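You operate a simulated robot arm through the tools that you are given. There is no shell and no other tool. Be economical: measure what you need, move in short steps, check, and stop when the job is done.

The job below is to be done with a simulated two-armed robot. You get a single attempt, and the scene is never put back.

## Task
Put the 70 screw box from the top of the fitting table on top of the brown carton there and the 45 screw box on the right end of the rack table. Fetch the teal clip carton and set it on the shelf of the gauge table. Turn the teal dial to 25. Pick up the white chalk stick with one hand, pass it to the other hand and put it on the right end of the rack table. Take the blue can and put it on the top of the fitting table. Fetch the short wooden batten marked "L570" from the top of the timber table and set it on the drain cover. Do these in any order. Set down upright: teal clip carton, blue can.

It is judged by the outcome, as a careful person would: the job done as asked, and still so three seconds after it is handed in. It fails if anything else is knocked over, pushed out of place, dropped, spilled or broken. A push-on lid holds only when it is set on centred and level and pressed home; a screw cap is set on level and turned clockwise until tight.

## Robot
Two 7-joint arms with two-finger parallel grippers on one trunk, on a base that drives. Base frame: it is fixed to the floor where the robot stands at the start and does not move with it; the origin is under the middle of the robot, x ahead of it, y to its left, z up; the surface under the hand at the start is at about z = 80. Readings come in cm, rad, newtons and seconds.
The left shoulder is at the start at [7.3, 18.2, 108.6], the right one opposite. With the tool pointing down near the work surface each hand reaches from about 30 to 76 cm from the robot's upright axis, wherever it stands, measured 20 degrees to its own side. Places, roughly: blue can [75, 150, 75]; carton [75, -25, 75]; drain cover [100, 600, 75]; right end of the rack table (20x40 cm) [96, 280, 80]; screw box [75, 25, 75]; shelf of the gauge table [-170, -10, 30]; short wooden batten [50, 150, 75]; teal dial [40, 30, 80]; top of the fitting table [70, 40, 80]; white chalk stick (3x3x11 cm) [70, 90, 90]. Payload 3.91 kg a hand.
The TCP of each hand is the grasp point between the finger pads, 3 cm short of the fingertips. In the tool frame z runs along the fingers and y along their closing line. Largest opening 11 cm; finger width 2, thickness 1; the body of the gripper, 4.8 by 11.2 cm, starts 5.5 cm behind the TCP.
Orientation is that of the tool frame in the base frame, as [roll, pitch, yaw] about the fixed x, y, z axes, in that order (R = Rz(yaw) Ry(pitch) Rx(roll)). With the fingers straight down and closing along the base's y, the tool's x points along the base's -x, its y along +y and its z along -z.

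## Interface
- The arms move only by the tool servo_tool. It takes "left_series", "right_series" or both (then of equal length, played together; a hand with none holds still); each is a list of rows, each an object of numbers (a shift or turn left out is 0, a gripper value left out holds the last): "wx", "wy", "wz": the turn, a rotation vector about the base's x, y, z in units of 8 degrees (1.0 is 8 degrees); "dx", "dy", "dz": the shift along the base's x, y, z in units of 25 mm (1.0 is 25 mm); "hand": the opening in per cent of the stroke, from 0 (shut) to 100 (fully open). In form: [{"wx": .., "wy": .., "wz": .., "dx": .., "dy": .., "dz": .., "hand": ..}, ...]. A call has 1 to 10 rows; each row shifts and turns the commanded pose from where the row before left it. A call with a number of a shift or a turn outside -1 to 1 is refused whole. A row lasts 0.2 s, in which the tool goes at most 5 cm and 0.15 rad; a call with a longer step from one row to the next is refused whole, and so is a gripper value outside its range. Where a pose cannot be reached the arm comes as near as it can. A force on the tool above 40 N (or 10 N above the force at the start of the call, whichever is more), or a blocked arm, ends the call early, and 0.2 s more pass. The fingers move at their own pace (about 7.2 cm/s each) and stop on an object; they squeeze with about 34 N. The grip force told is the motor's: it shows also when the fingers shut on nothing. Time passes only in rows, and 0.2 s behind the last, so rows that do not move let the fingers close. It gives the time, the measured TCP pose, the force on the tool (base axes), the opening and the grip force at its end, in the units of the frame above (readings bear some noise), with the torque about the TCP (base axes, N m) and any sound that the robot's microphone picked up.
- Cameras (640 x 400 px; columns grow to the right, rows downward): "scene" is now at [22.35, 1.3, 129.97]; the picture's right is [0.22, -0.98, 0.00], its down [-0.44, -0.10, -0.89] and it looks along [0.87, 0.20, -0.45] (base axes); focal length 214 px, centre (320, 200). "left" rides on the left gripper at [7.3, -1.7, -10.3] in its tool frame; the picture's right is [0.23, 0.97, 0.00], its down [-0.76, 0.18, -0.62] and it looks along [-0.61, 0.14, 0.78] (tool axes); focal length 222 px, centre (320, 200). "right" rides on the right gripper at [7.2, 1.7, -10.3] in its tool frame; the picture's right is [-0.23, 0.97, 0.00], its down [-0.76, -0.18, -0.62] and it looks along [-0.61, -0.14, 0.78] (tool axes); focal length 222 px, centre (320, 200). There is no depth. A picture from a camera that has moved, and an enlarged one, comes with that camera's place and axes in the base frame and with its lens. The place of the scene camera against the robot may be out by one fixed shift of up to 1.8 cm in any direction.
- get_image(camera): a new picture of that camera. No time passes.
- move_column(by): slides the trunk up (or, below 0, down) by that many cm; the arms and the scene camera ride with it, the base frame stays. It gives what a move gives, with no picture.
- base_move(legs): drives the robot by 1 to 6 legs, each [ahead, left, turn to the left] in cm, cm and rad, along the robot's own axes; the way and the turn of a leg run together, so that a leg with both is an arc; at most 150 cm and 3.142 rad a leg. The arms and the cameras ride along, it lands a little off, and it stops where it bumps. It gives what a move gives.
- pan_tilt(pan, tilt): turns the head with the scene camera to pan (to the left, within 1.396 rad either way) and tilt (down, from -0.506 to 1.204), counted from straight ahead of the robot. It gives what a move gives.
- enlarge(camera, box): a new picture of the part [left, top, right, bottom] of that camera's present view, enlarged. No time passes.
- sign_off(): hands the job in; it is judged then, once.

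Work in short steps. Places have to be worked out from the pictures, the camera data and where the tool is seen: move nearer, look again, correct. Check each grasp and each placing, and mend what went wrong. You have 207 turns and 202 pictures in all, those below and enlarged ones among them. Open the grippers and draw the arms clear of the work before you hand the job in, unless the task says otherwise.

The tools are called after "Request:" as name(argument=value, ...) on one line, values as JSON. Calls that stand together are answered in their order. servo_tool: Moves the arms, as the interface text tells. Its arguments: {"type":"object","properties":{"left_series":{"type":"array","items":{"type":"object","properties":{"wx":{"type":"number"},"wy":{"type":"number"},"wz":{"type":"number"},"dx":{"type":"number"},"dy":{"type":"number"},"dz":{"type":"number"},"hand":{"type":"number"}}}},"right_series":{"type":"array","items":{"type":"object","properties":{"wx":{"type":"number"},"wy":{"type":"number"},"wz":{"type":"number"},"dx":{"type":"number"},"dy":{"type":"number"},"dz":{"type":"number"},"hand":{"type":"number"}}}}},"required":[]} The other tools are called the same way: move_column (by) slides the trunk up or down; base_move (legs) drives the base; pan_tilt (pan, tilt) turns the head that bears the scene camera; get_image (camera) takes a picture; enlarge (camera, box) takes an enlarged picture of a part of a camera's view; sign_off () hands the job in.

At the start:

```text
t: 0.0
left_tool_pos: [34.99, 45.45, 117.0]
left_orientation: [-3.141, -0.001, -3.14]
left_force: [-0.7, -0.6, 0.6]
left_wrist_torque: [0.01, -0.04, -0.04]
left_width: 11.01
left_gripper_force: 0.1
right_tool_pos: [36.04, 5.79, 118.58]
right_orientation: [-3.141, 0.001, 3.142]
right_force: [-0.4, -0.4, 0.0]
right_wrist_torque: [0.0, 0.0, 0.01]
right_width: 11.02
right_gripper_force: 0.0
trunk travel left (down, up): [-35.0, 16.4]
robot x, y, heading: [0.27, 0.01, -0.001]
head pan, tilt: [0.223, 0.463]
```

scene: 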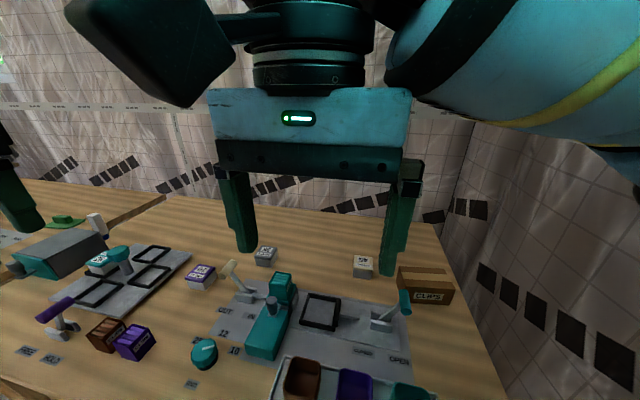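
right: 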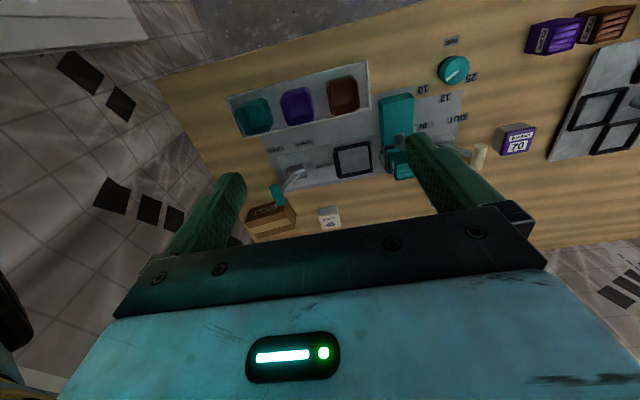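
left: 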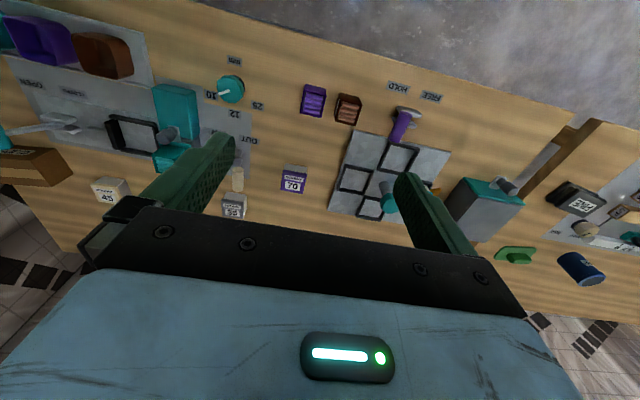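

I start by looking round, since many things lie out of view.

Request:
pan_tilt(pan=1.0, tilt=0.4)

Request:
get_image(camera="scene")

Request:
enlarge(camera="left", box=[0, 0, 320, 240])

Request:
enlarge(camera="left", box=[320, 60, 640, 300])

```text
t: 1.1
left_tool_pos: [35.05, 45.39, 117.05]
left_orientation: [-3.141, 0.0, -3.139]
left_force: [0.5, 0.6, -0.4]
left_wrist_torque: [-0.01, 0.01, -0.01]
left_width: 10.98
left_gripper_force: 0.0
right_tool_pos: [36.3, 5.84, 118.52]
right_orientation: [-3.141, -0.006, 3.135]
right_force: [-0.4, -0.6, 0.2]
right_wrist_torque: [0.02, 0.02, 0.0]
right_width: 11.03
right_gripper_force: 0.0
trunk travel left (down, up): [-35.0, 16.4]
robot x, y, heading: [0.06, 0.03, -0.001]
head pan, tilt: [1.0, 0.4]
```

```text
198 pictures are left
camera scene: at [19.52, 6.28, 131.02], right [0.75, -0.66, 0.0], down [-0.23, -0.26, -0.94], along [0.62, 0.71, -0.34], focal length 214 px, centre (320, 200)
```

scene: 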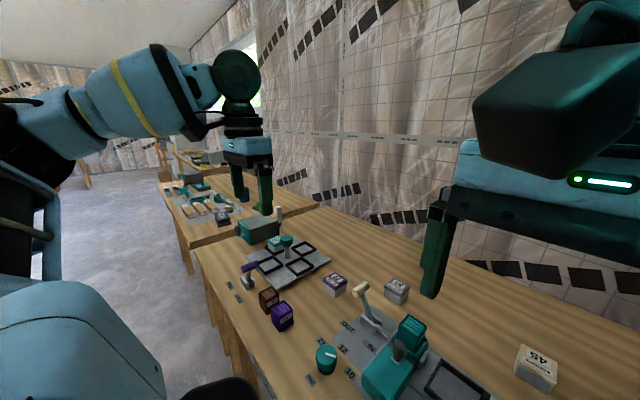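

```text
1.67 times, centred on (160, 120) of left
camera zoom: at [27.84, 43.72, 127.45], right [-0.23, 0.97, 0.0], down [0.76, 0.18, 0.62], along [0.61, 0.14, -0.78], focal length 370 px, centre (587, 333)
```

zoom: 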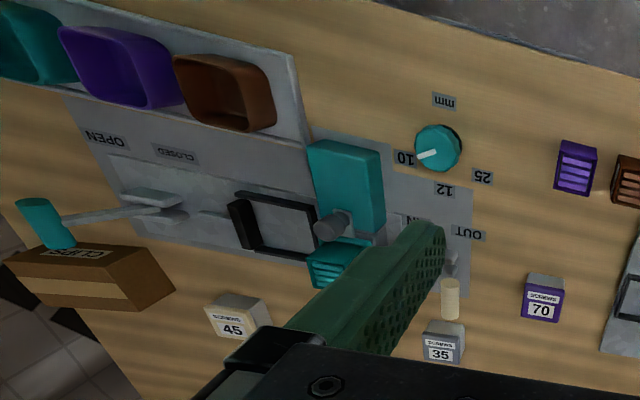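

```text
1.67 times, centred on (480, 180) of left
camera zoom: at [27.84, 43.72, 127.45], right [-0.23, 0.97, 0.0], down [0.76, 0.18, 0.62], along [0.61, 0.14, -0.78], focal length 370 px, centre (53, 233)
```

zoom: 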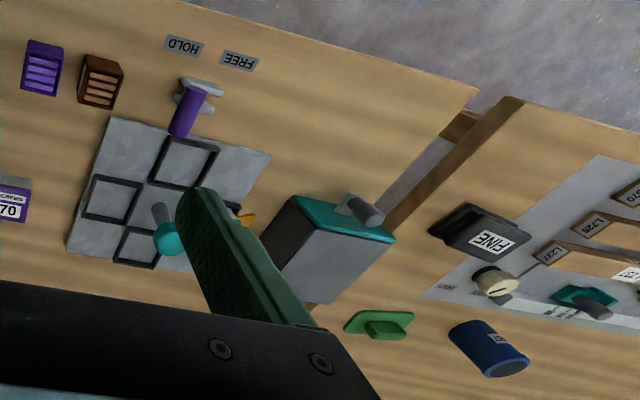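

The dial is at about (41.2, 30, 82); its pointer shows 10. I bring the left hand over it to look closer.

Request:
servo_tool(left_series=[{"dx": 0.25, "dy": -0.6, "dz": -0.7}, {"dx": 0.25, "dy": -0.6, "dz": -0.7}, {"dx": 0.25, "dy": -0.6, "dz": -0.7}, {"dx": 0.25, "dy": -0.6, "dz": -0.7}, {"dx": 0.25, "dy": -0.6, "dz": -0.7}, {"dx": 0.25, "dy": -0.6, "dz": -0.7}, {"dx": 0.25, "dy": -0.6, "dz": -0.7}, {"dx": 0.25, "dy": -0.6, "dz": -0.7}, {"dx": 0.25, "dy": -0.6, "dz": -0.7}, {"dx": 0.25, "dy": -0.7, "dz": -0.7}])

Request:
get_image(camera="left")

```text
t: 3.3
left_tool_pos: [41.29, 29.93, 99.67]
left_orientation: [3.141, 0.0, -3.141]
left_force: [0.3, 0.1, 0.0]
left_wrist_torque: [0.01, -0.01, 0.04]
left_width: 11.0
left_gripper_force: 0.1
right_tool_pos: [36.24, 5.78, 118.34]
right_orientation: [-3.14, -0.004, 3.136]
right_force: [0.5, 0.1, -0.5]
right_wrist_torque: [-0.02, 0.01, 0.04]
right_width: 11.02
right_gripper_force: 0.0
trunk travel left (down, up): [-35.0, 16.4]
robot x, y, heading: [0.07, 0.27, -0.003]
head pan, tilt: [1.0, 0.4]
```

```text
195 pictures are left
camera left: at [33.98, 28.28, 109.98], right [-0.23, 0.97, 0.0], down [0.76, 0.18, 0.62], along [0.61, 0.14, -0.78], focal length 222 px, centre (320, 200)
```

left: 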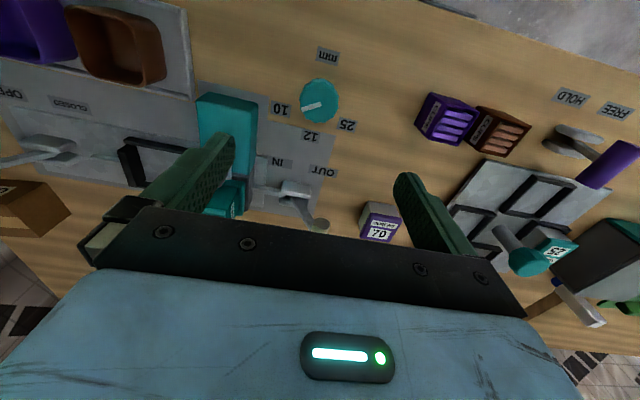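

The dial sits at about (40.9, 29.8). I enlarge it to read the pointer and mark angles.

Request:
enlarge(camera="left", box=[256, 40, 384, 150])

```text
3.64 times, centred on (320, 95) of left
camera zoom: at [33.98, 28.28, 109.98], right [-0.23, 0.97, 0.0], down [0.76, 0.18, 0.62], along [0.61, 0.14, -0.78], focal length 808 px, centre (320, 582)
```

zoom: 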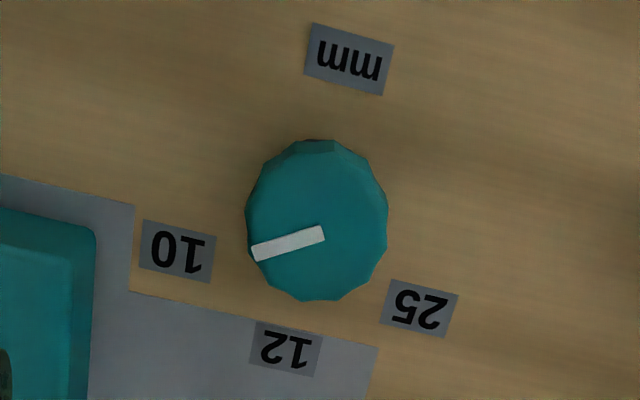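

Marks work out at −60° (10), 0° (12) and +60° (25) from +x about the dial centre (41.3, 29.8), so I need a +120° turn. I pre-turn the hand by −60° and go down partway with the fingers narrowed.

Request:
servo_tool(left_series=[{"wz": -0.94, "dz": -0.6, "hand": 65}, {"wz": -0.94, "dz": -0.6}, {"wz": -0.94, "dz": -0.6}, {"wz": -0.94, "dz": -0.6}, {"wz": -0.94, "dz": -0.6}, {"wz": -0.94, "dz": -0.6}, {"wz": -0.93, "dz": -0.6}, {"wz": -0.93, "dz": -0.4}])

Request:
get_image(camera="left")

```text
t: 5.1
left_tool_pos: [41.11, 30.39, 87.94]
left_orientation: [3.139, 0.0, 2.094]
left_force: [0.0, 0.4, 1.3]
left_wrist_torque: [0.01, 0.01, -0.01]
left_width: 7.16
left_gripper_force: 0.0
right_tool_pos: [36.25, 5.83, 118.41]
right_orientation: [-3.141, -0.003, 3.137]
right_force: [0.4, 1.1, -0.2]
right_wrist_torque: [0.0, 0.02, -0.02]
right_width: 11.0
right_gripper_force: 0.1
trunk travel left (down, up): [-35.0, 16.4]
robot x, y, heading: [-0.09, -0.17, 0.004]
head pan, tilt: [1.0, 0.4]
```

```text
193 pictures are left
camera left: at [36.11, 35.7, 98.39], right [0.73, 0.68, 0.0], down [0.53, -0.57, 0.62], along [0.43, -0.46, -0.78], focal length 222 px, centre (320, 200)
```

left: 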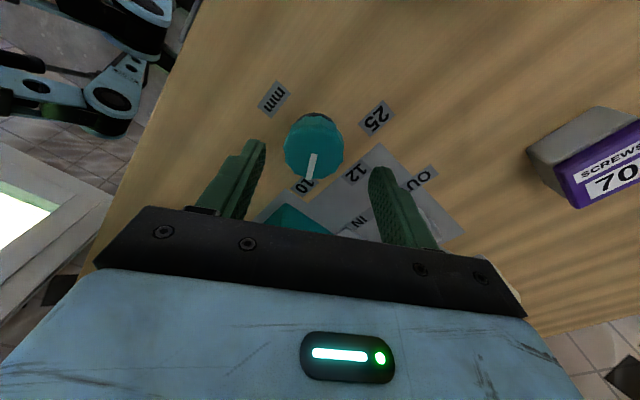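

The dial is seen about 0.4 cm from the tool axis. I shift a little, go down to z≈83.4 and grip.

Request:
servo_tool(left_series=[{"dx": -0.04, "dy": -0.08, "dz": -0.6}, {"dx": -0.04, "dy": -0.08, "dz": -0.6}, {"dz": -0.6}, {"hand": 0}, {}, {}, {}])

Request:
get_image(camera="left")

```text
t: 6.7
left_tool_pos: [41.12, 29.86, 83.72]
left_orientation: [-3.139, 0.0, 2.095]
left_force: [-6.1, -7.9, -11.2]
left_wrist_torque: [-0.27, -0.92, 0.04]
left_width: 4.47
left_gripper_force: 44.6
right_tool_pos: [36.09, 5.81, 118.21]
right_orientation: [-3.14, -0.003, 3.137]
right_force: [-0.2, 0.5, -0.9]
right_wrist_torque: [0.0, 0.0, 0.0]
right_width: 10.98
right_gripper_force: 0.1
trunk travel left (down, up): [-35.0, 16.4]
robot x, y, heading: [-0.14, -0.03, 0.001]
head pan, tilt: [1.0, 0.4]
```

```text
192 pictures are left
camera left: at [35.94, 35.22, 94.06], right [0.73, 0.68, 0.0], down [0.54, -0.57, 0.62], along [0.43, -0.46, -0.78], focal length 222 px, centre (320, 200)
```

left: 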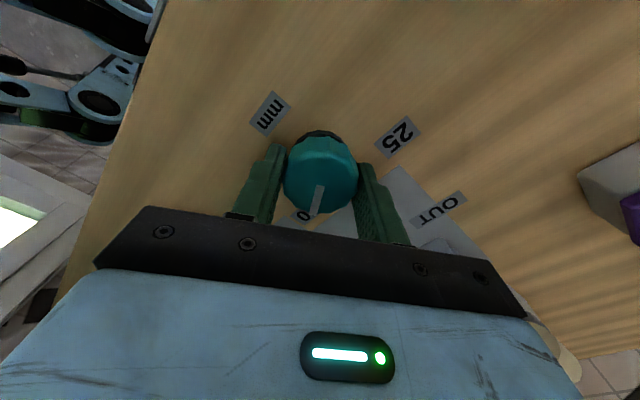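

The grip is firm on 4.5 cm. I turn it +60° as a first half and check.

Request:
servo_tool(left_series=[{"dx": -0.06, "dy": -0.08}, {"wz": 0.9}, {"wz": 0.9}, {"wz": 0.9}, {"wz": 0.9}, {"wz": 0.9}, {"wz": 0.9}, {"wz": 0.9}, {"wz": 0.9}, {}])

Request:
get_image(camera="left")

```text
t: 8.4
left_tool_pos: [40.94, 29.79, 83.65]
left_orientation: [3.135, 0.006, 2.853]
left_force: [-0.8, 5.9, 6.9]
left_wrist_torque: [-0.8, 0.34, 0.0]
left_width: 4.49
left_gripper_force: 45.2
right_tool_pos: [36.14, 5.84, 118.41]
right_orientation: [3.142, -0.003, 3.139]
right_force: [-0.2, -0.3, 0.2]
right_wrist_torque: [0.03, 0.02, -0.03]
right_width: 11.02
right_gripper_force: 0.1
trunk travel left (down, up): [-35.0, 16.4]
robot x, y, heading: [0.1, -0.18, 0.001]
head pan, tilt: [1.0, 0.4]
stopped in row 8 (left hand): the force on the tool passed its limit at 42 N (the readings are from after the stop); the commanded pose is now the measured one
```

```text
191 pictures are left
camera left: at [33.54, 30.2, 94.01], right [0.06, 1.0, 0.0], down [0.78, -0.05, 0.63], along [0.63, -0.03, -0.78], focal length 222 px, centre (320, 200)
```

left: 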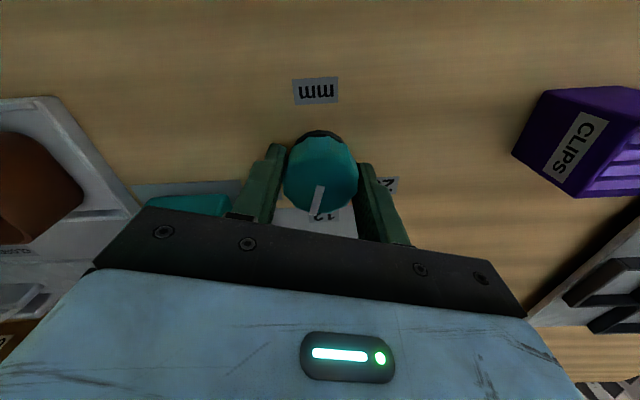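

It turned 43° before the side force built up; the dial follows without slipping. I continue with smaller steps from the now relaxed pose.

Request:
servo_tool(left_series=[{"wz": 0.6}, {"wz": 0.6}, {"wz": 0.6}, {"wz": 0.6}, {"wz": 0.6}, {}])

```text
t: 9.8
left_tool_pos: [41.08, 29.83, 83.67]
left_orientation: [3.136, 0.006, -3.011]
left_force: [-5.1, 14.1, 9.4]
left_wrist_torque: [0.15, -1.14, -0.01]
left_width: 4.52
left_gripper_force: 45.1
right_tool_pos: [36.1, 5.98, 118.42]
right_orientation: [-3.138, -0.005, 3.139]
right_force: [0.1, 0.8, 0.5]
right_wrist_torque: [-0.01, -0.02, -0.01]
right_width: 11.03
right_gripper_force: 0.1
trunk travel left (down, up): [-35.0, 16.4]
robot x, y, heading: [-0.12, -0.01, -0.006]
head pan, tilt: [1.0, 0.4]
```

At 67° of 120°; side force 14 N toward +y, so I ease +y slightly and keep turning.

Request:
servo_tool(left_series=[{"dy": 0.06, "dx": -0.03, "dz": 0.03}, {"wz": 0.66}, {"wz": 0.66}, {"wz": 0.66}, {"wz": 0.66}, {"wz": 0.66}, {}])

Request:
get_image(camera="left")

```text
t: 11.4
left_tool_pos: [41.17, 29.92, 83.73]
left_orientation: [3.137, 0.003, -2.548]
left_force: [0.3, 3.9, -5.4]
left_wrist_torque: [-1.53, 0.43, 0.02]
left_width: 4.51
left_gripper_force: 45.0
right_tool_pos: [36.27, 6.02, 118.38]
right_orientation: [-3.138, -0.006, 3.136]
right_force: [0.3, 0.3, 0.0]
right_wrist_torque: [-0.03, -0.01, -0.03]
right_width: 10.99
right_gripper_force: 0.1
trunk travel left (down, up): [-35.0, 16.4]
robot x, y, heading: [-0.14, 0.15, 0.001]
head pan, tilt: [1.0, 0.4]
```

```text
190 pictures are left
camera left: at [35.97, 24.34, 94.03], right [-0.73, 0.68, 0.0], down [0.53, 0.57, 0.63], along [0.42, 0.46, -0.78], focal length 222 px, centre (320, 200)
```

left: 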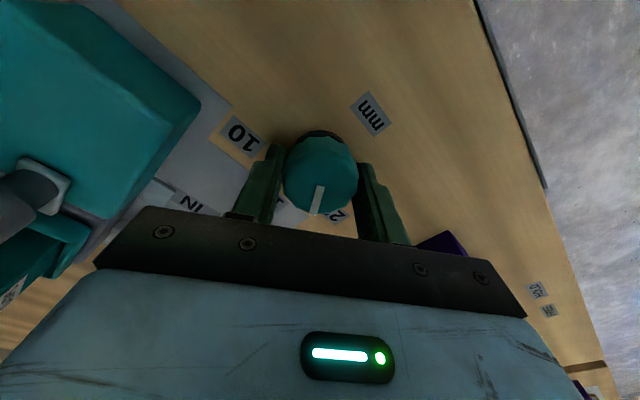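

Remaining 26°. I finish the turn, settle, then open and lift to read the dial.

Request:
servo_tool(left_series=[{"wz": 0.65}, {"wz": 0.65}, {"wz": 0.65}, {"wz": 0.65}, {"wz": 0.65}, {}])

```text
t: 12.8
left_tool_pos: [41.04, 29.94, 83.76]
left_orientation: [3.136, 0.002, -2.095]
left_force: [1.1, 0.3, -8.3]
left_wrist_torque: [-0.96, -0.16, 0.0]
left_width: 4.51
left_gripper_force: 45.2
right_tool_pos: [36.25, 5.99, 118.46]
right_orientation: [-3.138, -0.004, 3.137]
right_force: [0.2, 0.5, 0.4]
right_wrist_torque: [-0.02, -0.01, 0.01]
right_width: 11.01
right_gripper_force: 0.1
trunk travel left (down, up): [-35.0, 16.4]
robot x, y, heading: [-0.1, -0.37, -0.001]
head pan, tilt: [1.0, 0.4]
```

The hand stands at +120° from the start. I open to 65 % and lift.

Request:
servo_tool(left_series=[{"hand": 60}, {}, {}, {"dz": 0.6}, {"dz": 1}, {"dz": 1}, {"dz": 1}, {"dz": 1}, {"dz": 1}])

Request:
enlarge(camera="left", box=[220, 40, 420, 190])

```text
t: 14.8
left_tool_pos: [40.92, 29.86, 97.62]
left_orientation: [3.136, 0.006, -2.098]
left_force: [-0.3, 0.6, -0.8]
left_wrist_torque: [0.01, 0.0, -0.01]
left_width: 6.57
left_gripper_force: 0.1
right_tool_pos: [36.2, 5.9, 118.4]
right_orientation: [-3.139, -0.003, 3.136]
right_force: [0.1, 0.1, -0.1]
right_wrist_torque: [-0.05, -0.03, 0.0]
right_width: 11.01
right_gripper_force: 0.1
trunk travel left (down, up): [-35.0, 16.4]
robot x, y, heading: [0.02, 0.39, 0.003]
head pan, tilt: [1.0, 0.4]
```

```text
2.67 times, centred on (320, 115) of left
camera zoom: at [38.65, 22.72, 108.02], right [-0.96, 0.29, 0.0], down [0.23, 0.74, 0.63], along [0.18, 0.6, -0.78], focal length 592 px, centre (320, 427)
```

zoom: 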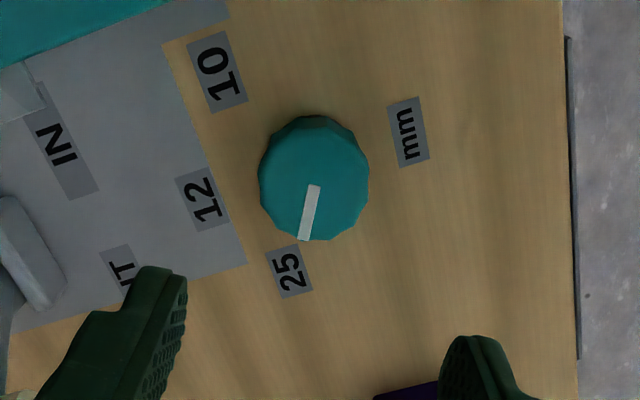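

The pointer now aims at 25 (angle 61°). Next the left hand goes over the 70 box near (57.4, 44) and the right hand toward the 45 box near (71.8, 0.3).

Request:
servo_tool(left_series=[{"wz": -0.95, "dx": 0.5, "dy": 0.45, "dz": 0.2}, {"wz": -0.95, "dx": 0.7, "dy": 0.6, "dz": 0.1}, {"wz": -0.95, "dx": 0.7, "dy": 0.6, "dz": 0.1}, {"wz": -0.95, "dx": 0.7, "dy": 0.6}, {"wz": -0.95, "dx": 0.7, "dy": 0.6}, {"wz": -0.95, "dx": 0.7, "dy": 0.6}, {"wz": -0.9, "dx": 0.7, "dy": 0.6}, {"wz": -0.9, "dx": 0.7, "dy": 0.6}, {"dx": 0.7, "dy": 0.6}, {"dx": 0.2, "dy": 0.3}], right_series=[{"dx": 1, "dy": -0.2, "dz": -0.3}, {"dx": 1, "dy": -0.2, "dz": -0.3}, {"dx": 1, "dy": -0.2, "dz": -0.3}, {"dx": 1, "dy": -0.2, "dz": -0.3}, {"dx": 1, "dy": -0.2, "dz": -0.3}, {"dx": 1, "dy": -0.2, "dz": -0.3}, {"dx": 1, "dy": -0.2, "dz": -0.3}, {"dx": 1, "dy": -0.2, "dz": -0.3}, {"dx": 1, "dy": -0.2, "dz": -0.3}, {"dx": 1, "dy": -0.2, "dz": -0.3}])

Request:
get_image(camera="left")

Request:
get_image(camera="right")

```text
t: 17.0
left_tool_pos: [56.9, 43.92, 98.72]
left_orientation: [3.138, 0.005, 3.136]
left_force: [0.7, 0.7, -0.1]
left_wrist_torque: [-0.01, -0.01, 0.01]
left_width: 6.62
left_gripper_force: 0.1
right_tool_pos: [61.21, 0.82, 110.62]
right_orientation: [-3.14, -0.004, 3.139]
right_force: [0.3, -0.1, -0.1]
right_wrist_torque: [-0.01, -0.01, 0.03]
right_width: 10.98
right_gripper_force: 0.1
trunk travel left (down, up): [-35.0, 16.4]
robot x, y, heading: [0.12, 0.05, -0.001]
head pan, tilt: [1.0, 0.4]
```

```text
188 pictures are left
camera left: at [49.55, 42.24, 109.02], right [-0.22, 0.97, 0.0], down [0.76, 0.17, 0.63], along [0.61, 0.14, -0.78], focal length 222 px, centre (320, 200)
```

left: 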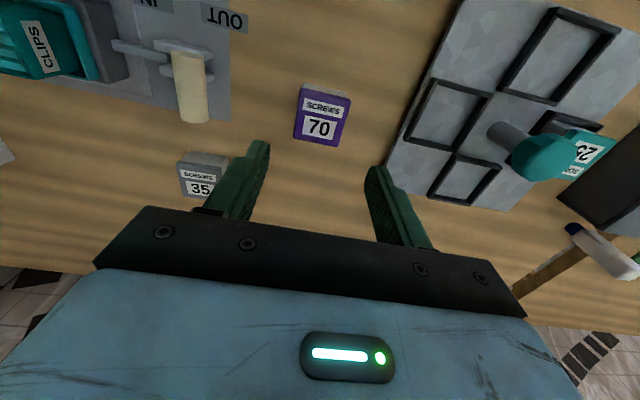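

```text
187 pictures are left
camera right: at [54.01, 2.64, 121.12], right [0.23, 0.97, 0.0], down [0.76, -0.18, 0.62], along [0.6, -0.15, -0.78], focal length 222 px, centre (320, 200)
```

right: 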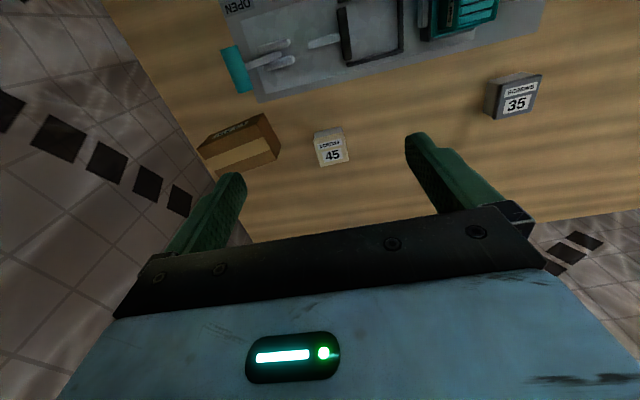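

The 70 box is nearly under the left hand; I enlarge both box views to get size and orientation. A teal CLIPS carton shows inside the clamp fixture too.

Request:
enlarge(camera="left", box=[256, 60, 384, 170])

Request:
enlarge(camera="right", box=[180, 80, 380, 200])

Request:
enlarge(camera="left", box=[0, 0, 240, 180])

```text
3.64 times, centred on (320, 115) of left
camera zoom: at [49.55, 42.24, 109.02], right [-0.22, 0.97, 0.0], down [0.76, 0.17, 0.63], along [0.61, 0.14, -0.78], focal length 808 px, centre (320, 509)
```

zoom: 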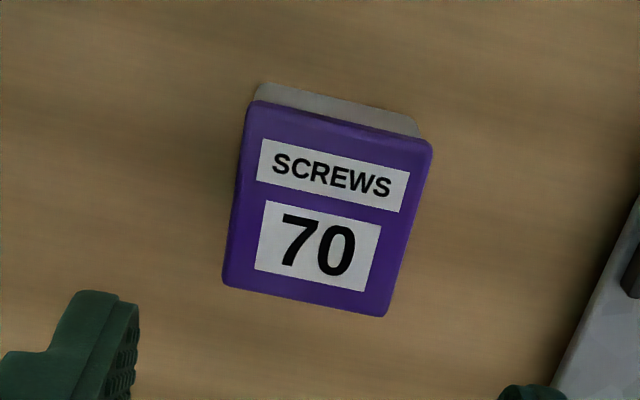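

```text
3.20 times, centred on (280, 140) of right
camera zoom: at [54.01, 2.64, 121.12], right [0.23, 0.97, 0.0], down [0.76, -0.18, 0.62], along [0.6, -0.15, -0.78], focal length 711 px, centre (448, 392)
```

zoom: 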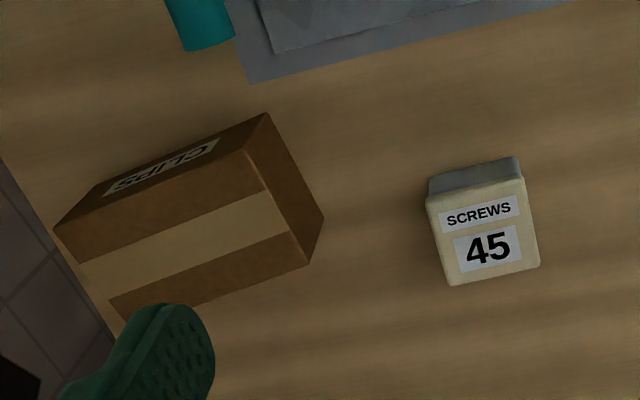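

```text
2.22 times, centred on (120, 90) of left
camera zoom: at [49.55, 42.24, 109.02], right [-0.22, 0.97, 0.0], down [0.76, 0.17, 0.63], along [0.61, 0.14, -0.78], focal length 494 px, centre (764, 444)
```

zoom: 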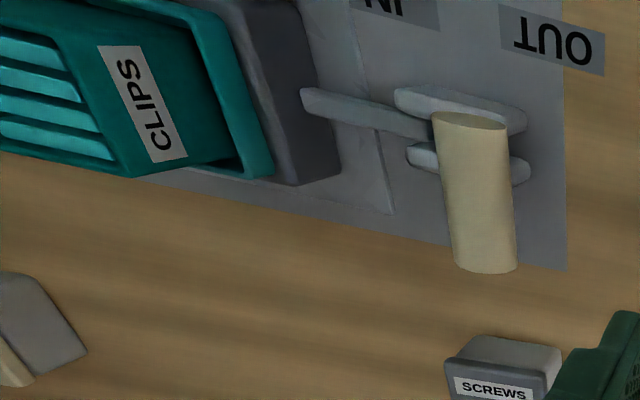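

Both boxes are axis-aligned, about 5.3 cm square: 70 at (57.75, 44.2), 45 at (71.8, 0.3); carton top centre is about (68.1, −16, 85.7), 12 × 6.7 cm. I lower the left hand onto the 70 box and bring the right hand above the 45 box.

Request:
servo_tool(left_series=[{"dx": 0.16, "dy": 0.06, "hand": 88}, {"dx": 0.16, "dy": 0.06, "dz": -0.6}, {"dz": -0.7}, {"dz": -0.8}, {"dz": -0.8}, {"dz": -0.8}, {"dz": -0.8}, {"dz": -0.8}, {"dz": -0.4}, {"dz": -0.2}], right_series=[{"dx": 0.42, "dy": -0.02, "dz": -0.7, "hand": 88}, {"dx": 0.42, "dy": -0.02, "dz": -0.7}, {"dx": 0.42, "dy": -0.02, "dz": -0.7}, {"dx": 0.42, "dy": -0.02, "dz": -0.7}, {"dx": 0.42, "dy": -0.02, "dz": -0.7}, {"dx": 0.42, "dy": -0.02, "dz": -0.7}, {"dx": 0.42, "dy": -0.02, "dz": -0.7}, {"dx": 0.42, "dy": -0.02, "dz": -0.7}, {"dx": 0.42, "dy": -0.02, "dz": -0.7}, {"dx": 0.42, "dy": -0.02, "dz": -0.7}])

Request:
get_image(camera="left")

Request:
get_image(camera="right")

```text
t: 19.2
left_tool_pos: [57.57, 43.88, 83.93]
left_orientation: [3.136, 0.006, 3.138]
left_force: [-1.4, -0.3, -0.7]
left_wrist_torque: [0.02, 0.0, 0.02]
left_width: 9.7
left_gripper_force: 0.1
right_tool_pos: [66.88, -2.08, 92.29]
right_orientation: [-3.139, -0.005, 3.138]
right_force: [-0.5, 0.7, 0.0]
right_wrist_torque: [-0.03, 0.02, 0.04]
right_width: 9.65
right_gripper_force: 0.1
right hand out of reach, approached as far as the arm can: row 3, 4, 5, 6, 7, 8, 9, 10
trunk travel left (down, up): [-35.0, 16.4]
robot x, y, heading: [0.34, 0.12, 0.001]
head pan, tilt: [1.0, 0.4]
```

```text
183 pictures are left
camera left: at [50.34, 42.23, 94.32], right [-0.22, 0.97, 0.0], down [0.76, 0.17, 0.63], along [0.61, 0.14, -0.78], focal length 222 px, centre (320, 200)
```

left: 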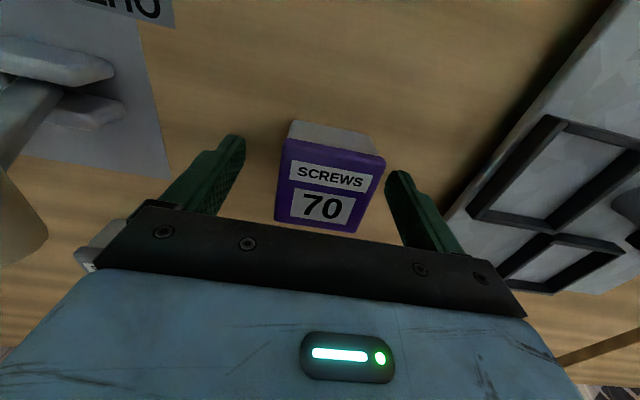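

```text
182 pictures are left
camera right: at [59.63, -0.35, 102.73], right [0.23, 0.97, 0.0], down [0.76, -0.18, 0.62], along [0.6, -0.15, -0.78], focal length 222 px, centre (320, 200)
```

right: 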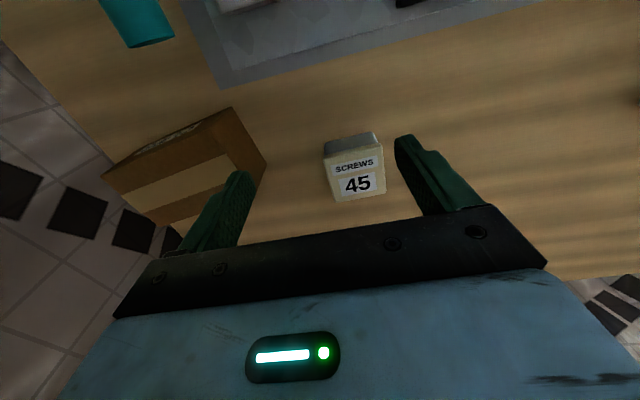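

The right arm cannot reach the 45 box from here, so I raise it; the left hand closes on the 70 box and lifts slightly.

Request:
servo_tool(left_series=[{"hand": 0, "dz": -0.1}, {}, {}, {}, {}, {"dz": 0.4}, {"dz": 0.8}, {"dz": 0.8}, {"dz": 0.8}, {"dz": 0.8}], right_series=[{"dz": 0.8}, {"dz": 0.8}, {"dz": 0.8}, {"dz": 0.8}, {"dz": 0.8}, {"dz": 0.8, "dx": -0.5}, {"dx": -0.8}, {"dx": -0.8}, {"dx": -0.8}, {"dx": -0.8}])

Request:
get_image(camera="left")

Request:
pan_tilt(pan=-0.3, tilt=0.6)

Request:
get_image(camera="scene")

```text
t: 21.6
left_tool_pos: [57.44, 44.2, 92.77]
left_orientation: [3.137, 0.004, 3.14]
left_force: [-0.1, 1.1, -3.1]
left_wrist_torque: [0.0, 0.03, -0.01]
left_width: 5.55
left_gripper_force: 34.2
right_tool_pos: [66.32, -8.08, 101.08]
right_orientation: [3.126, -0.103, 3.017]
right_force: [0.5, -0.6, 0.5]
right_wrist_torque: [0.03, 0.03, -0.02]
right_width: 9.69
right_gripper_force: 0.1
right hand out of reach, approached as far as the arm can: row 4, 5, 6, 7, 8, 9, 10
trunk travel left (down, up): [-35.0, 16.4]
robot x, y, heading: [-0.19, -0.0, -0.002]
head pan, tilt: [1.0, 0.4]
stopped in row 10 (right hand): the arm was blocked; the commanded pose is now the measured one
```

```text
181 pictures are left
camera left: at [50.19, 42.45, 103.02], right [-0.23, 0.97, 0.0], down [0.76, 0.17, 0.63], along [0.61, 0.14, -0.78], focal length 222 px, centre (320, 200)
```

left: 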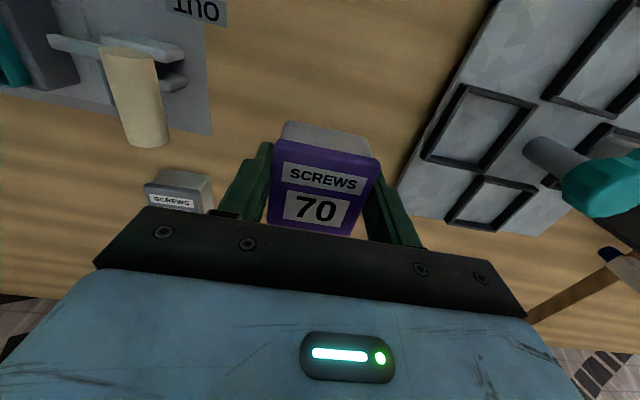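

```text
t: 23.0
left_tool_pos: [57.45, 44.16, 92.84]
left_orientation: [3.138, 0.002, 3.14]
left_force: [0.5, 0.2, -2.9]
left_wrist_torque: [0.0, 0.04, -0.01]
left_width: 5.54
left_gripper_force: 34.1
right_tool_pos: [66.34, -8.01, 100.97]
right_orientation: [3.126, -0.101, 3.015]
right_force: [-0.3, 1.2, -0.1]
right_wrist_torque: [0.0, 0.04, -0.01]
right_width: 9.67
right_gripper_force: 0.1
trunk travel left (down, up): [-35.0, 16.4]
robot x, y, heading: [0.13, -0.0, 0.001]
head pan, tilt: [-0.3, 0.6]
```

```text
180 pictures are left
camera scene: at [21.88, -3.29, 128.73], right [-0.29, -0.96, 0.0], down [-0.54, 0.17, -0.83], along [0.79, -0.24, -0.56], focal length 214 px, centre (320, 200)
```

scene: 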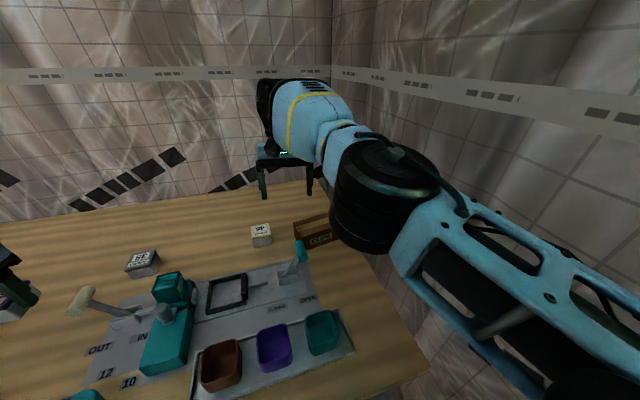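

The 70 box is held. I draw the right arm back in toward a relaxed pose and straighten it.

Request:
servo_tool(right_series=[{"dx": -0.6, "dz": 0.5}, {"dx": -0.8, "dz": 0.5, "wz": 0.3}, {"dx": -0.8, "dz": 0.5, "wz": 0.3}, {"dx": -0.8, "dz": 0.4, "wz": 0.3}, {"dx": -0.8, "dz": 0.3}, {"dx": -1}, {"dx": -1}, {"dx": -1}, {"dx": -1}, {"dx": -1}], left_series=[{"dz": 0.5}, {"dz": 0.5}, {"dz": 0.5}, {"dz": 0.5}, {"dx": -0.3}, {"dx": -0.3}, {"dx": -0.3}, {"dx": -0.3}, {"dx": -0.3}, {"dx": -0.3}])

```text
t: 25.0
left_tool_pos: [54.26, 44.28, 97.88]
left_orientation: [3.139, 0.004, 3.14]
left_force: [-0.4, 1.1, -2.8]
left_wrist_torque: [0.02, -0.03, 0.01]
left_width: 5.54
left_gripper_force: 34.2
right_tool_pos: [63.46, -8.08, 103.07]
right_orientation: [3.114, -0.24, 3.054]
right_force: [-0.2, -0.2, 0.1]
right_wrist_torque: [-0.03, 0.0, -0.03]
right_width: 9.68
right_gripper_force: 0.1
right hand out of reach, approached as far as the arm can: row 1, 2, 3, 4, 5, 6, 7, 8, 9
trunk travel left (down, up): [-35.0, 16.4]
robot x, y, heading: [0.2, 0.09, -0.0]
head pan, tilt: [-0.3, 0.6]
stopped in row 9 (right hand): the arm was blocked; the commanded pose is now the measured one
```

The right arm seems caught against a joint limit. I try undoing along its incoming way: +y and up, with the pitch restored.

Request:
servo_tool(right_series=[{"dy": 0.6, "dz": 0.4}, {"dy": 0.8, "dz": 0.4}, {"dy": 0.8, "dz": 0.4}, {"dy": 0.8, "dz": 0.3}])

Request:
get_image(camera="scene")

```text
t: 26.0
left_tool_pos: [54.28, 44.21, 97.88]
left_orientation: [3.139, 0.005, 3.14]
left_force: [0.3, -0.5, -2.4]
left_wrist_torque: [0.01, 0.04, 0.02]
left_width: 5.57
left_gripper_force: 33.7
right_tool_pos: [61.7, -3.58, 106.08]
right_orientation: [3.109, -0.243, 3.044]
right_force: [0.3, 0.2, 0.3]
right_wrist_torque: [0.02, -0.03, 0.01]
right_width: 9.69
right_gripper_force: 0.0
right hand out of reach, approached as far as the arm can: row 2, 3, 4
trunk travel left (down, up): [-35.0, 16.4]
robot x, y, heading: [-0.13, 0.02, -0.0]
head pan, tilt: [-0.3, 0.6]
```

```text
179 pictures are left
camera scene: at [21.89, -3.32, 128.72], right [-0.3, -0.96, 0.0], down [-0.54, 0.17, -0.82], along [0.79, -0.24, -0.57], focal length 214 px, centre (320, 200)
```

scene: 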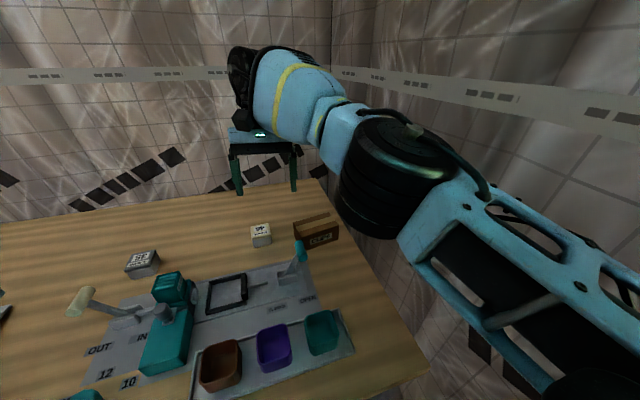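

It freed in +y. I continue inward and up along the diagonal.

Request:
servo_tool(right_series=[{"dy": 0.6, "dz": 0.5, "dx": -0.3}, {"dy": 0.6, "dz": 0.5, "dx": -0.5}, {"dy": 0.5, "dz": 0.5, "dx": -0.5}, {"dy": 0.4, "dz": 0.4, "dx": -0.5}, {"dx": -0.6}, {"dx": -0.6}, {"dx": -0.6}])

```text
t: 27.6
left_tool_pos: [54.34, 44.34, 97.77]
left_orientation: [3.138, 0.005, 3.14]
left_force: [0.8, 0.3, -3.4]
left_wrist_torque: [-0.01, -0.01, -0.03]
left_width: 5.57
left_gripper_force: 33.3
right_tool_pos: [52.09, 2.43, 110.99]
right_orientation: [3.113, -0.24, 3.058]
right_force: [0.5, 0.3, -0.2]
right_wrist_torque: [-0.03, -0.04, -0.02]
right_width: 9.69
right_gripper_force: 0.0
right hand out of reach, approached as far as the arm can: row 1
trunk travel left (down, up): [-35.0, 16.4]
robot x, y, heading: [-0.02, 0.07, 0.002]
head pan, tilt: [-0.3, 0.6]
```

Free again. I straighten the right hand and tuck it in, and raise the left for the drive.

Request:
servo_tool(right_series=[{"wy": -0.58, "wz": 0.2, "dx": -0.7, "dz": 0.4}, {"wy": -0.58, "wz": 0.2, "dx": -0.7, "dz": 0.4}, {"wy": -0.58, "wz": 0.2, "dx": -0.7, "dz": 0.4}, {"dx": -0.7, "dz": 0.4}, {"dx": -0.7, "dy": -0.5}, {"dy": -0.5}], left_series=[{"dz": 0.6}, {"dz": 0.6}, {"dz": 0.6}, {"dz": 0.6}, {"dz": 0.6}, {"dz": 0.3}])

Request:
pan_tilt(pan=-0.6, tilt=0.7)

Request:
get_image(camera="scene")

```text
t: 29.0
left_tool_pos: [54.42, 44.06, 106.16]
left_orientation: [3.137, 0.005, 3.138]
left_force: [-0.4, 0.1, -2.8]
left_wrist_torque: [0.03, 0.01, 0.01]
left_width: 5.57
left_gripper_force: 34.4
right_tool_pos: [43.17, 0.01, 115.06]
right_orientation: [3.102, 0.004, -3.14]
right_force: [1.1, -0.1, -0.1]
right_wrist_torque: [0.02, -0.02, -0.03]
right_width: 9.67
right_gripper_force: 0.1
trunk travel left (down, up): [-35.0, 16.4]
robot x, y, heading: [-0.09, 0.31, -0.0]
head pan, tilt: [-0.3, 0.6]
```

```text
t: 29.8
left_tool_pos: [54.49, 43.93, 106.19]
left_orientation: [3.138, 0.005, 3.14]
left_force: [0.8, 0.1, -2.8]
left_wrist_torque: [0.01, 0.0, 0.02]
left_width: 5.53
left_gripper_force: 34.0
right_tool_pos: [43.24, 0.08, 115.17]
right_orientation: [3.103, 0.004, -3.139]
right_force: [-0.3, 0.2, 0.0]
right_wrist_torque: [0.01, 0.0, 0.05]
right_width: 9.67
right_gripper_force: 0.1
trunk travel left (down, up): [-35.0, 16.4]
robot x, y, heading: [0.01, -0.08, 0.002]
head pan, tilt: [-0.6, 0.7]
```

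```text
178 pictures are left
camera scene: at [20.45, -5.48, 127.86], right [-0.56, -0.83, 0.0], down [-0.53, 0.36, -0.77], along [0.63, -0.43, -0.64], focal length 214 px, centre (320, 200)
```

scene: 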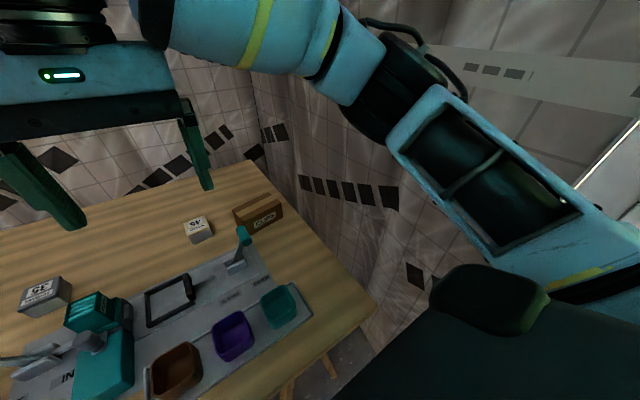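

The wall on the right may be close, so rather than slide I turn the base right by 0.6 rad, which brings the carton into the left arm's best sector.

Request:
base_move(legs=[[0, 0, -0.6]])

Request:
get_image(camera="left")

Request:
get_image(camera="scene")

```text
t: 31.6
left_tool_pos: [69.35, 13.89, 105.8]
left_orientation: [-3.133, 0.009, 2.632]
left_force: [0.6, 0.4, -2.3]
left_wrist_torque: [-0.05, -0.02, -0.01]
left_width: 5.55
left_gripper_force: 34.0
right_tool_pos: [38.05, -16.37, 114.48]
right_orientation: [-3.139, 0.008, 2.703]
right_force: [0.2, 0.4, 0.1]
right_wrist_torque: [0.0, 0.01, 0.0]
right_width: 9.68
right_gripper_force: 0.1
trunk travel left (down, up): [-35.0, 16.4]
robot x, y, heading: [0.14, 0.82, -0.511]
head pan, tilt: [-0.6, 0.7]
stopped in leg 1: the robot was blocked; the commanded pose is now the measured one
```

```text
177 pictures are left
camera left: at [62.22, 16.04, 116.14], right [0.28, 0.96, -0.01], down [0.75, -0.21, 0.63], along [0.6, -0.18, -0.78], focal length 222 px, centre (320, 200)
```

left: 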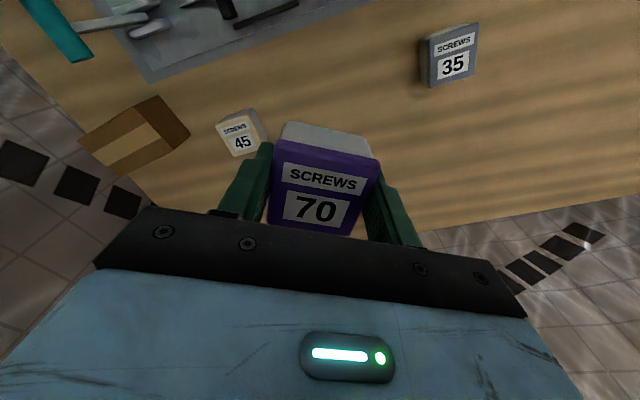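

```text
176 pictures are left
camera scene: at [16.16, -12.72, 128.0], right [-0.89, -0.45, 0.01], down [-0.29, 0.57, -0.77], along [0.34, -0.69, -0.64], focal length 214 px, centre (320, 200)
```

scene: 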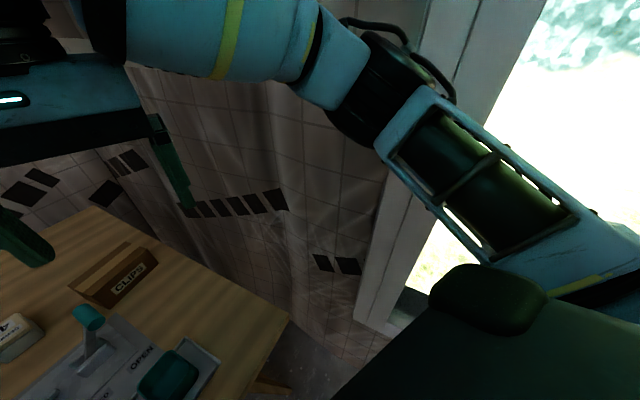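

The turn stopped at −0.51 rad, which suffices: the carton is now 16° left of ahead. I carry the 70 box toward the carton, turning it +36° to line up.

Request:
servo_tool(left_series=[{"dy": -0.6, "wz": 0.45}, {"dy": -0.8, "wz": 0.45}, {"dy": -0.8, "wz": 0.45}, {"dy": -0.8, "wz": 0.45}, {"dy": -0.8, "wz": 0.45}, {"dy": -0.8, "wz": 0.45}, {"dy": -0.8, "wz": 0.45}, {"dy": -0.8, "wz": 0.45}, {"dy": -0.8, "wz": 0.45}, {"dy": -0.8, "wz": 0.45}])

Request:
get_image(camera="left")

```text
t: 33.8
left_tool_pos: [68.61, -3.24, 105.4]
left_orientation: [-3.134, -0.003, -3.02]
left_force: [0.6, 0.2, -3.3]
left_wrist_torque: [-0.02, 0.01, 0.0]
left_width: 5.55
left_gripper_force: 33.7
left hand out of reach, approached as far as the arm can: row 9, 10
right_tool_pos: [38.09, -16.25, 114.56]
right_orientation: [-3.14, 0.008, 2.698]
right_force: [0.0, -0.1, 0.1]
right_wrist_torque: [-0.02, 0.0, 0.01]
right_width: 9.7
right_gripper_force: 0.0
trunk travel left (down, up): [-35.0, 16.4]
robot x, y, heading: [0.44, 0.4, -0.511]
head pan, tilt: [-0.6, 0.7]
```

```text
175 pictures are left
camera left: at [61.59, -5.72, 115.74], right [-0.34, 0.94, -0.01], down [0.74, 0.27, 0.62], along [0.59, 0.21, -0.78], focal length 222 px, centre (320, 200)
```

left: 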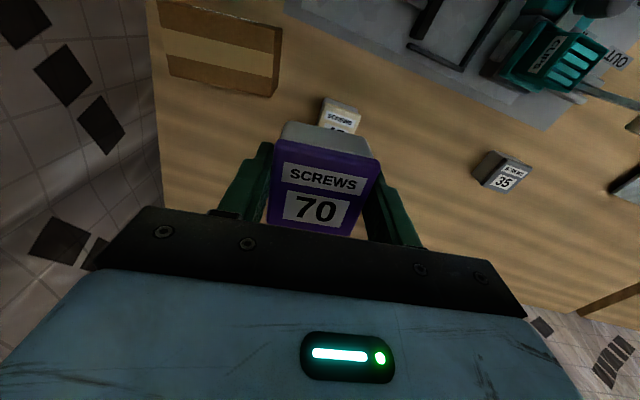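

The reach falls off up high. I go down to z≈95, where reach is longest, then continue toward the carton.

Request:
servo_tool(left_series=[{"dz": -0.8, "dx": -0.3}, {"dz": -0.8, "dx": -0.3}, {"dz": -0.8}, {"dz": -0.8}, {"dz": -0.6}, {"dy": -0.8}, {"dy": -0.8}, {"dy": -0.8}, {"dy": -0.8}, {"dy": -0.5}])

Request:
get_image(camera="left")

```text
t: 36.0
left_tool_pos: [66.95, -7.35, 96.25]
left_orientation: [-3.132, 0.0, -3.025]
left_force: [-0.6, 0.2, -2.8]
left_wrist_torque: [0.02, 0.02, -0.01]
left_width: 5.59
left_gripper_force: 34.2
left hand out of reach, approached as far as the arm can: row 8, 9, 10
right_tool_pos: [38.02, -16.25, 114.47]
right_orientation: [3.141, 0.005, 2.698]
right_force: [0.4, -0.3, 0.0]
right_wrist_torque: [-0.01, 0.0, 0.03]
right_width: 9.68
right_gripper_force: 0.2
trunk travel left (down, up): [-35.0, 16.4]
robot x, y, heading: [0.09, 0.58, -0.512]
head pan, tilt: [-0.6, 0.7]
```

```text
174 pictures are left
camera left: at [60.04, -9.8, 106.66], right [-0.34, 0.94, -0.01], down [0.74, 0.27, 0.62], along [0.59, 0.2, -0.78], focal length 222 px, centre (320, 200)
```

left: 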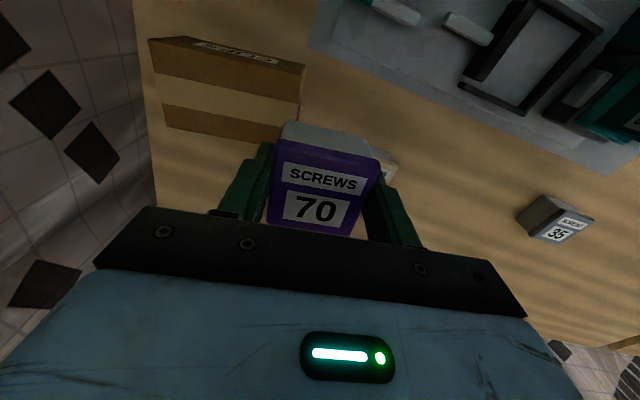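

Still short. I raise the trunk so the shoulder sits higher relative to the hand, then lower the hand again.

Request:
move_column(by=14)

Request:
servo_tool(left_series=[{"dz": -0.9}, {"dz": -0.9}, {"dz": -0.9}, {"dz": -0.9}, {"dz": -0.9}, {"dz": -0.6, "dy": -0.2}, {"dy": -0.6}, {"dy": -0.6}, {"dy": -0.6}])

Request:
get_image(camera="left")

```text
t: 37.7
left_tool_pos: [63.55, -6.77, 128.73]
left_orientation: [-2.962, 0.249, -3.001]
left_force: [0.4, 0.8, -3.4]
left_wrist_torque: [0.02, 0.02, 0.0]
left_width: 5.54
left_gripper_force: 34.3
right_tool_pos: [37.78, -18.36, 128.38]
right_orientation: [3.124, 0.003, 2.685]
right_force: [-0.3, 0.0, -0.9]
right_wrist_torque: [0.0, 0.02, 0.01]
right_width: 9.68
right_gripper_force: 0.0
trunk travel left (down, up): [-49.0, 2.4]
robot x, y, heading: [0.01, 0.12, -0.508]
head pan, tilt: [-0.6, 0.7]
```

```text
t: 39.7
left_tool_pos: [63.39, -10.19, 116.22]
left_orientation: [-2.96, 0.254, -2.998]
left_force: [0.0, -0.6, -3.0]
left_wrist_torque: [-0.01, 0.02, 0.0]
left_width: 5.55
left_gripper_force: 34.0
left hand out of reach, approached as far as the arm can: row 9
right_tool_pos: [37.59, -18.33, 128.66]
right_orientation: [3.123, 0.003, 2.685]
right_force: [0.2, 0.1, 0.1]
right_wrist_torque: [0.01, -0.05, 0.01]
right_width: 9.72
right_gripper_force: 0.1
trunk travel left (down, up): [-49.0, 2.4]
robot x, y, heading: [0.01, 0.31, -0.513]
head pan, tilt: [-0.6, 0.7]
```

```text
173 pictures are left
camera left: at [53.8, -11.41, 124.59], right [-0.31, 0.92, -0.23], down [0.54, 0.37, 0.75], along [0.78, 0.11, -0.62], focal length 222 px, centre (320, 200)
```

left: 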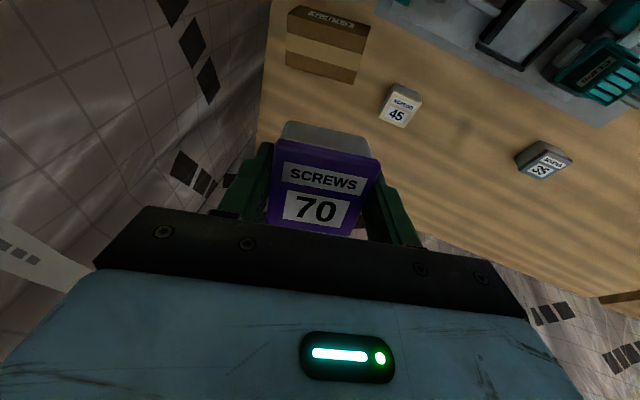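

The hand tilted as the limit was hit. I pull in a bit, level the tool and lower it.

Request:
servo_tool(left_series=[{"dx": -0.5, "dy": 0.4, "dz": -0.4}, {"dx": -0.5, "dy": 0.4, "wx": 0.26, "wy": 0.49, "dz": -0.8}, {"wx": 0.26, "wy": 0.49, "dz": -0.8}, {"wx": 0.26, "wy": 0.49, "dz": -0.8}, {"wx": 0.26, "wy": 0.49, "dz": -0.8}, {"dz": -0.8}, {"dz": -0.8}, {"dz": -0.8}, {"dz": -0.8}, {"dz": -0.6}])

Request:
get_image(camera="left")

```text
t: 41.9
left_tool_pos: [59.59, -5.51, 98.15]
left_orientation: [-3.138, -0.002, -3.021]
left_force: [0.1, -1.1, -2.5]
left_wrist_torque: [0.0, 0.08, -0.03]
left_width: 5.55
left_gripper_force: 33.9
left hand out of reach, approached as far as the arm can: row 5, 7, 8, 9, 10
right_tool_pos: [37.6, -18.3, 128.53]
right_orientation: [3.123, 0.004, 2.685]
right_force: [-0.2, -0.9, 0.6]
right_wrist_torque: [0.01, -0.04, -0.01]
right_width: 9.68
right_gripper_force: 0.1
trunk travel left (down, up): [-49.0, 2.4]
robot x, y, heading: [0.38, 0.48, -0.512]
head pan, tilt: [-0.6, 0.7]
```

```text
172 pictures are left
camera left: at [52.56, -8.0, 108.61], right [-0.34, 0.94, 0.0], down [0.74, 0.27, 0.62], along [0.58, 0.21, -0.78], focal length 222 px, centre (320, 200)
```

left: 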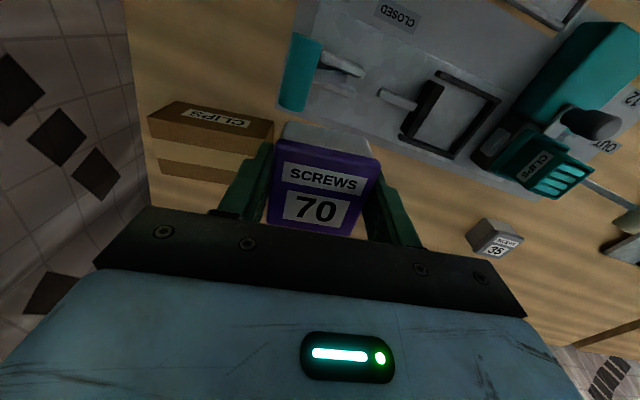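

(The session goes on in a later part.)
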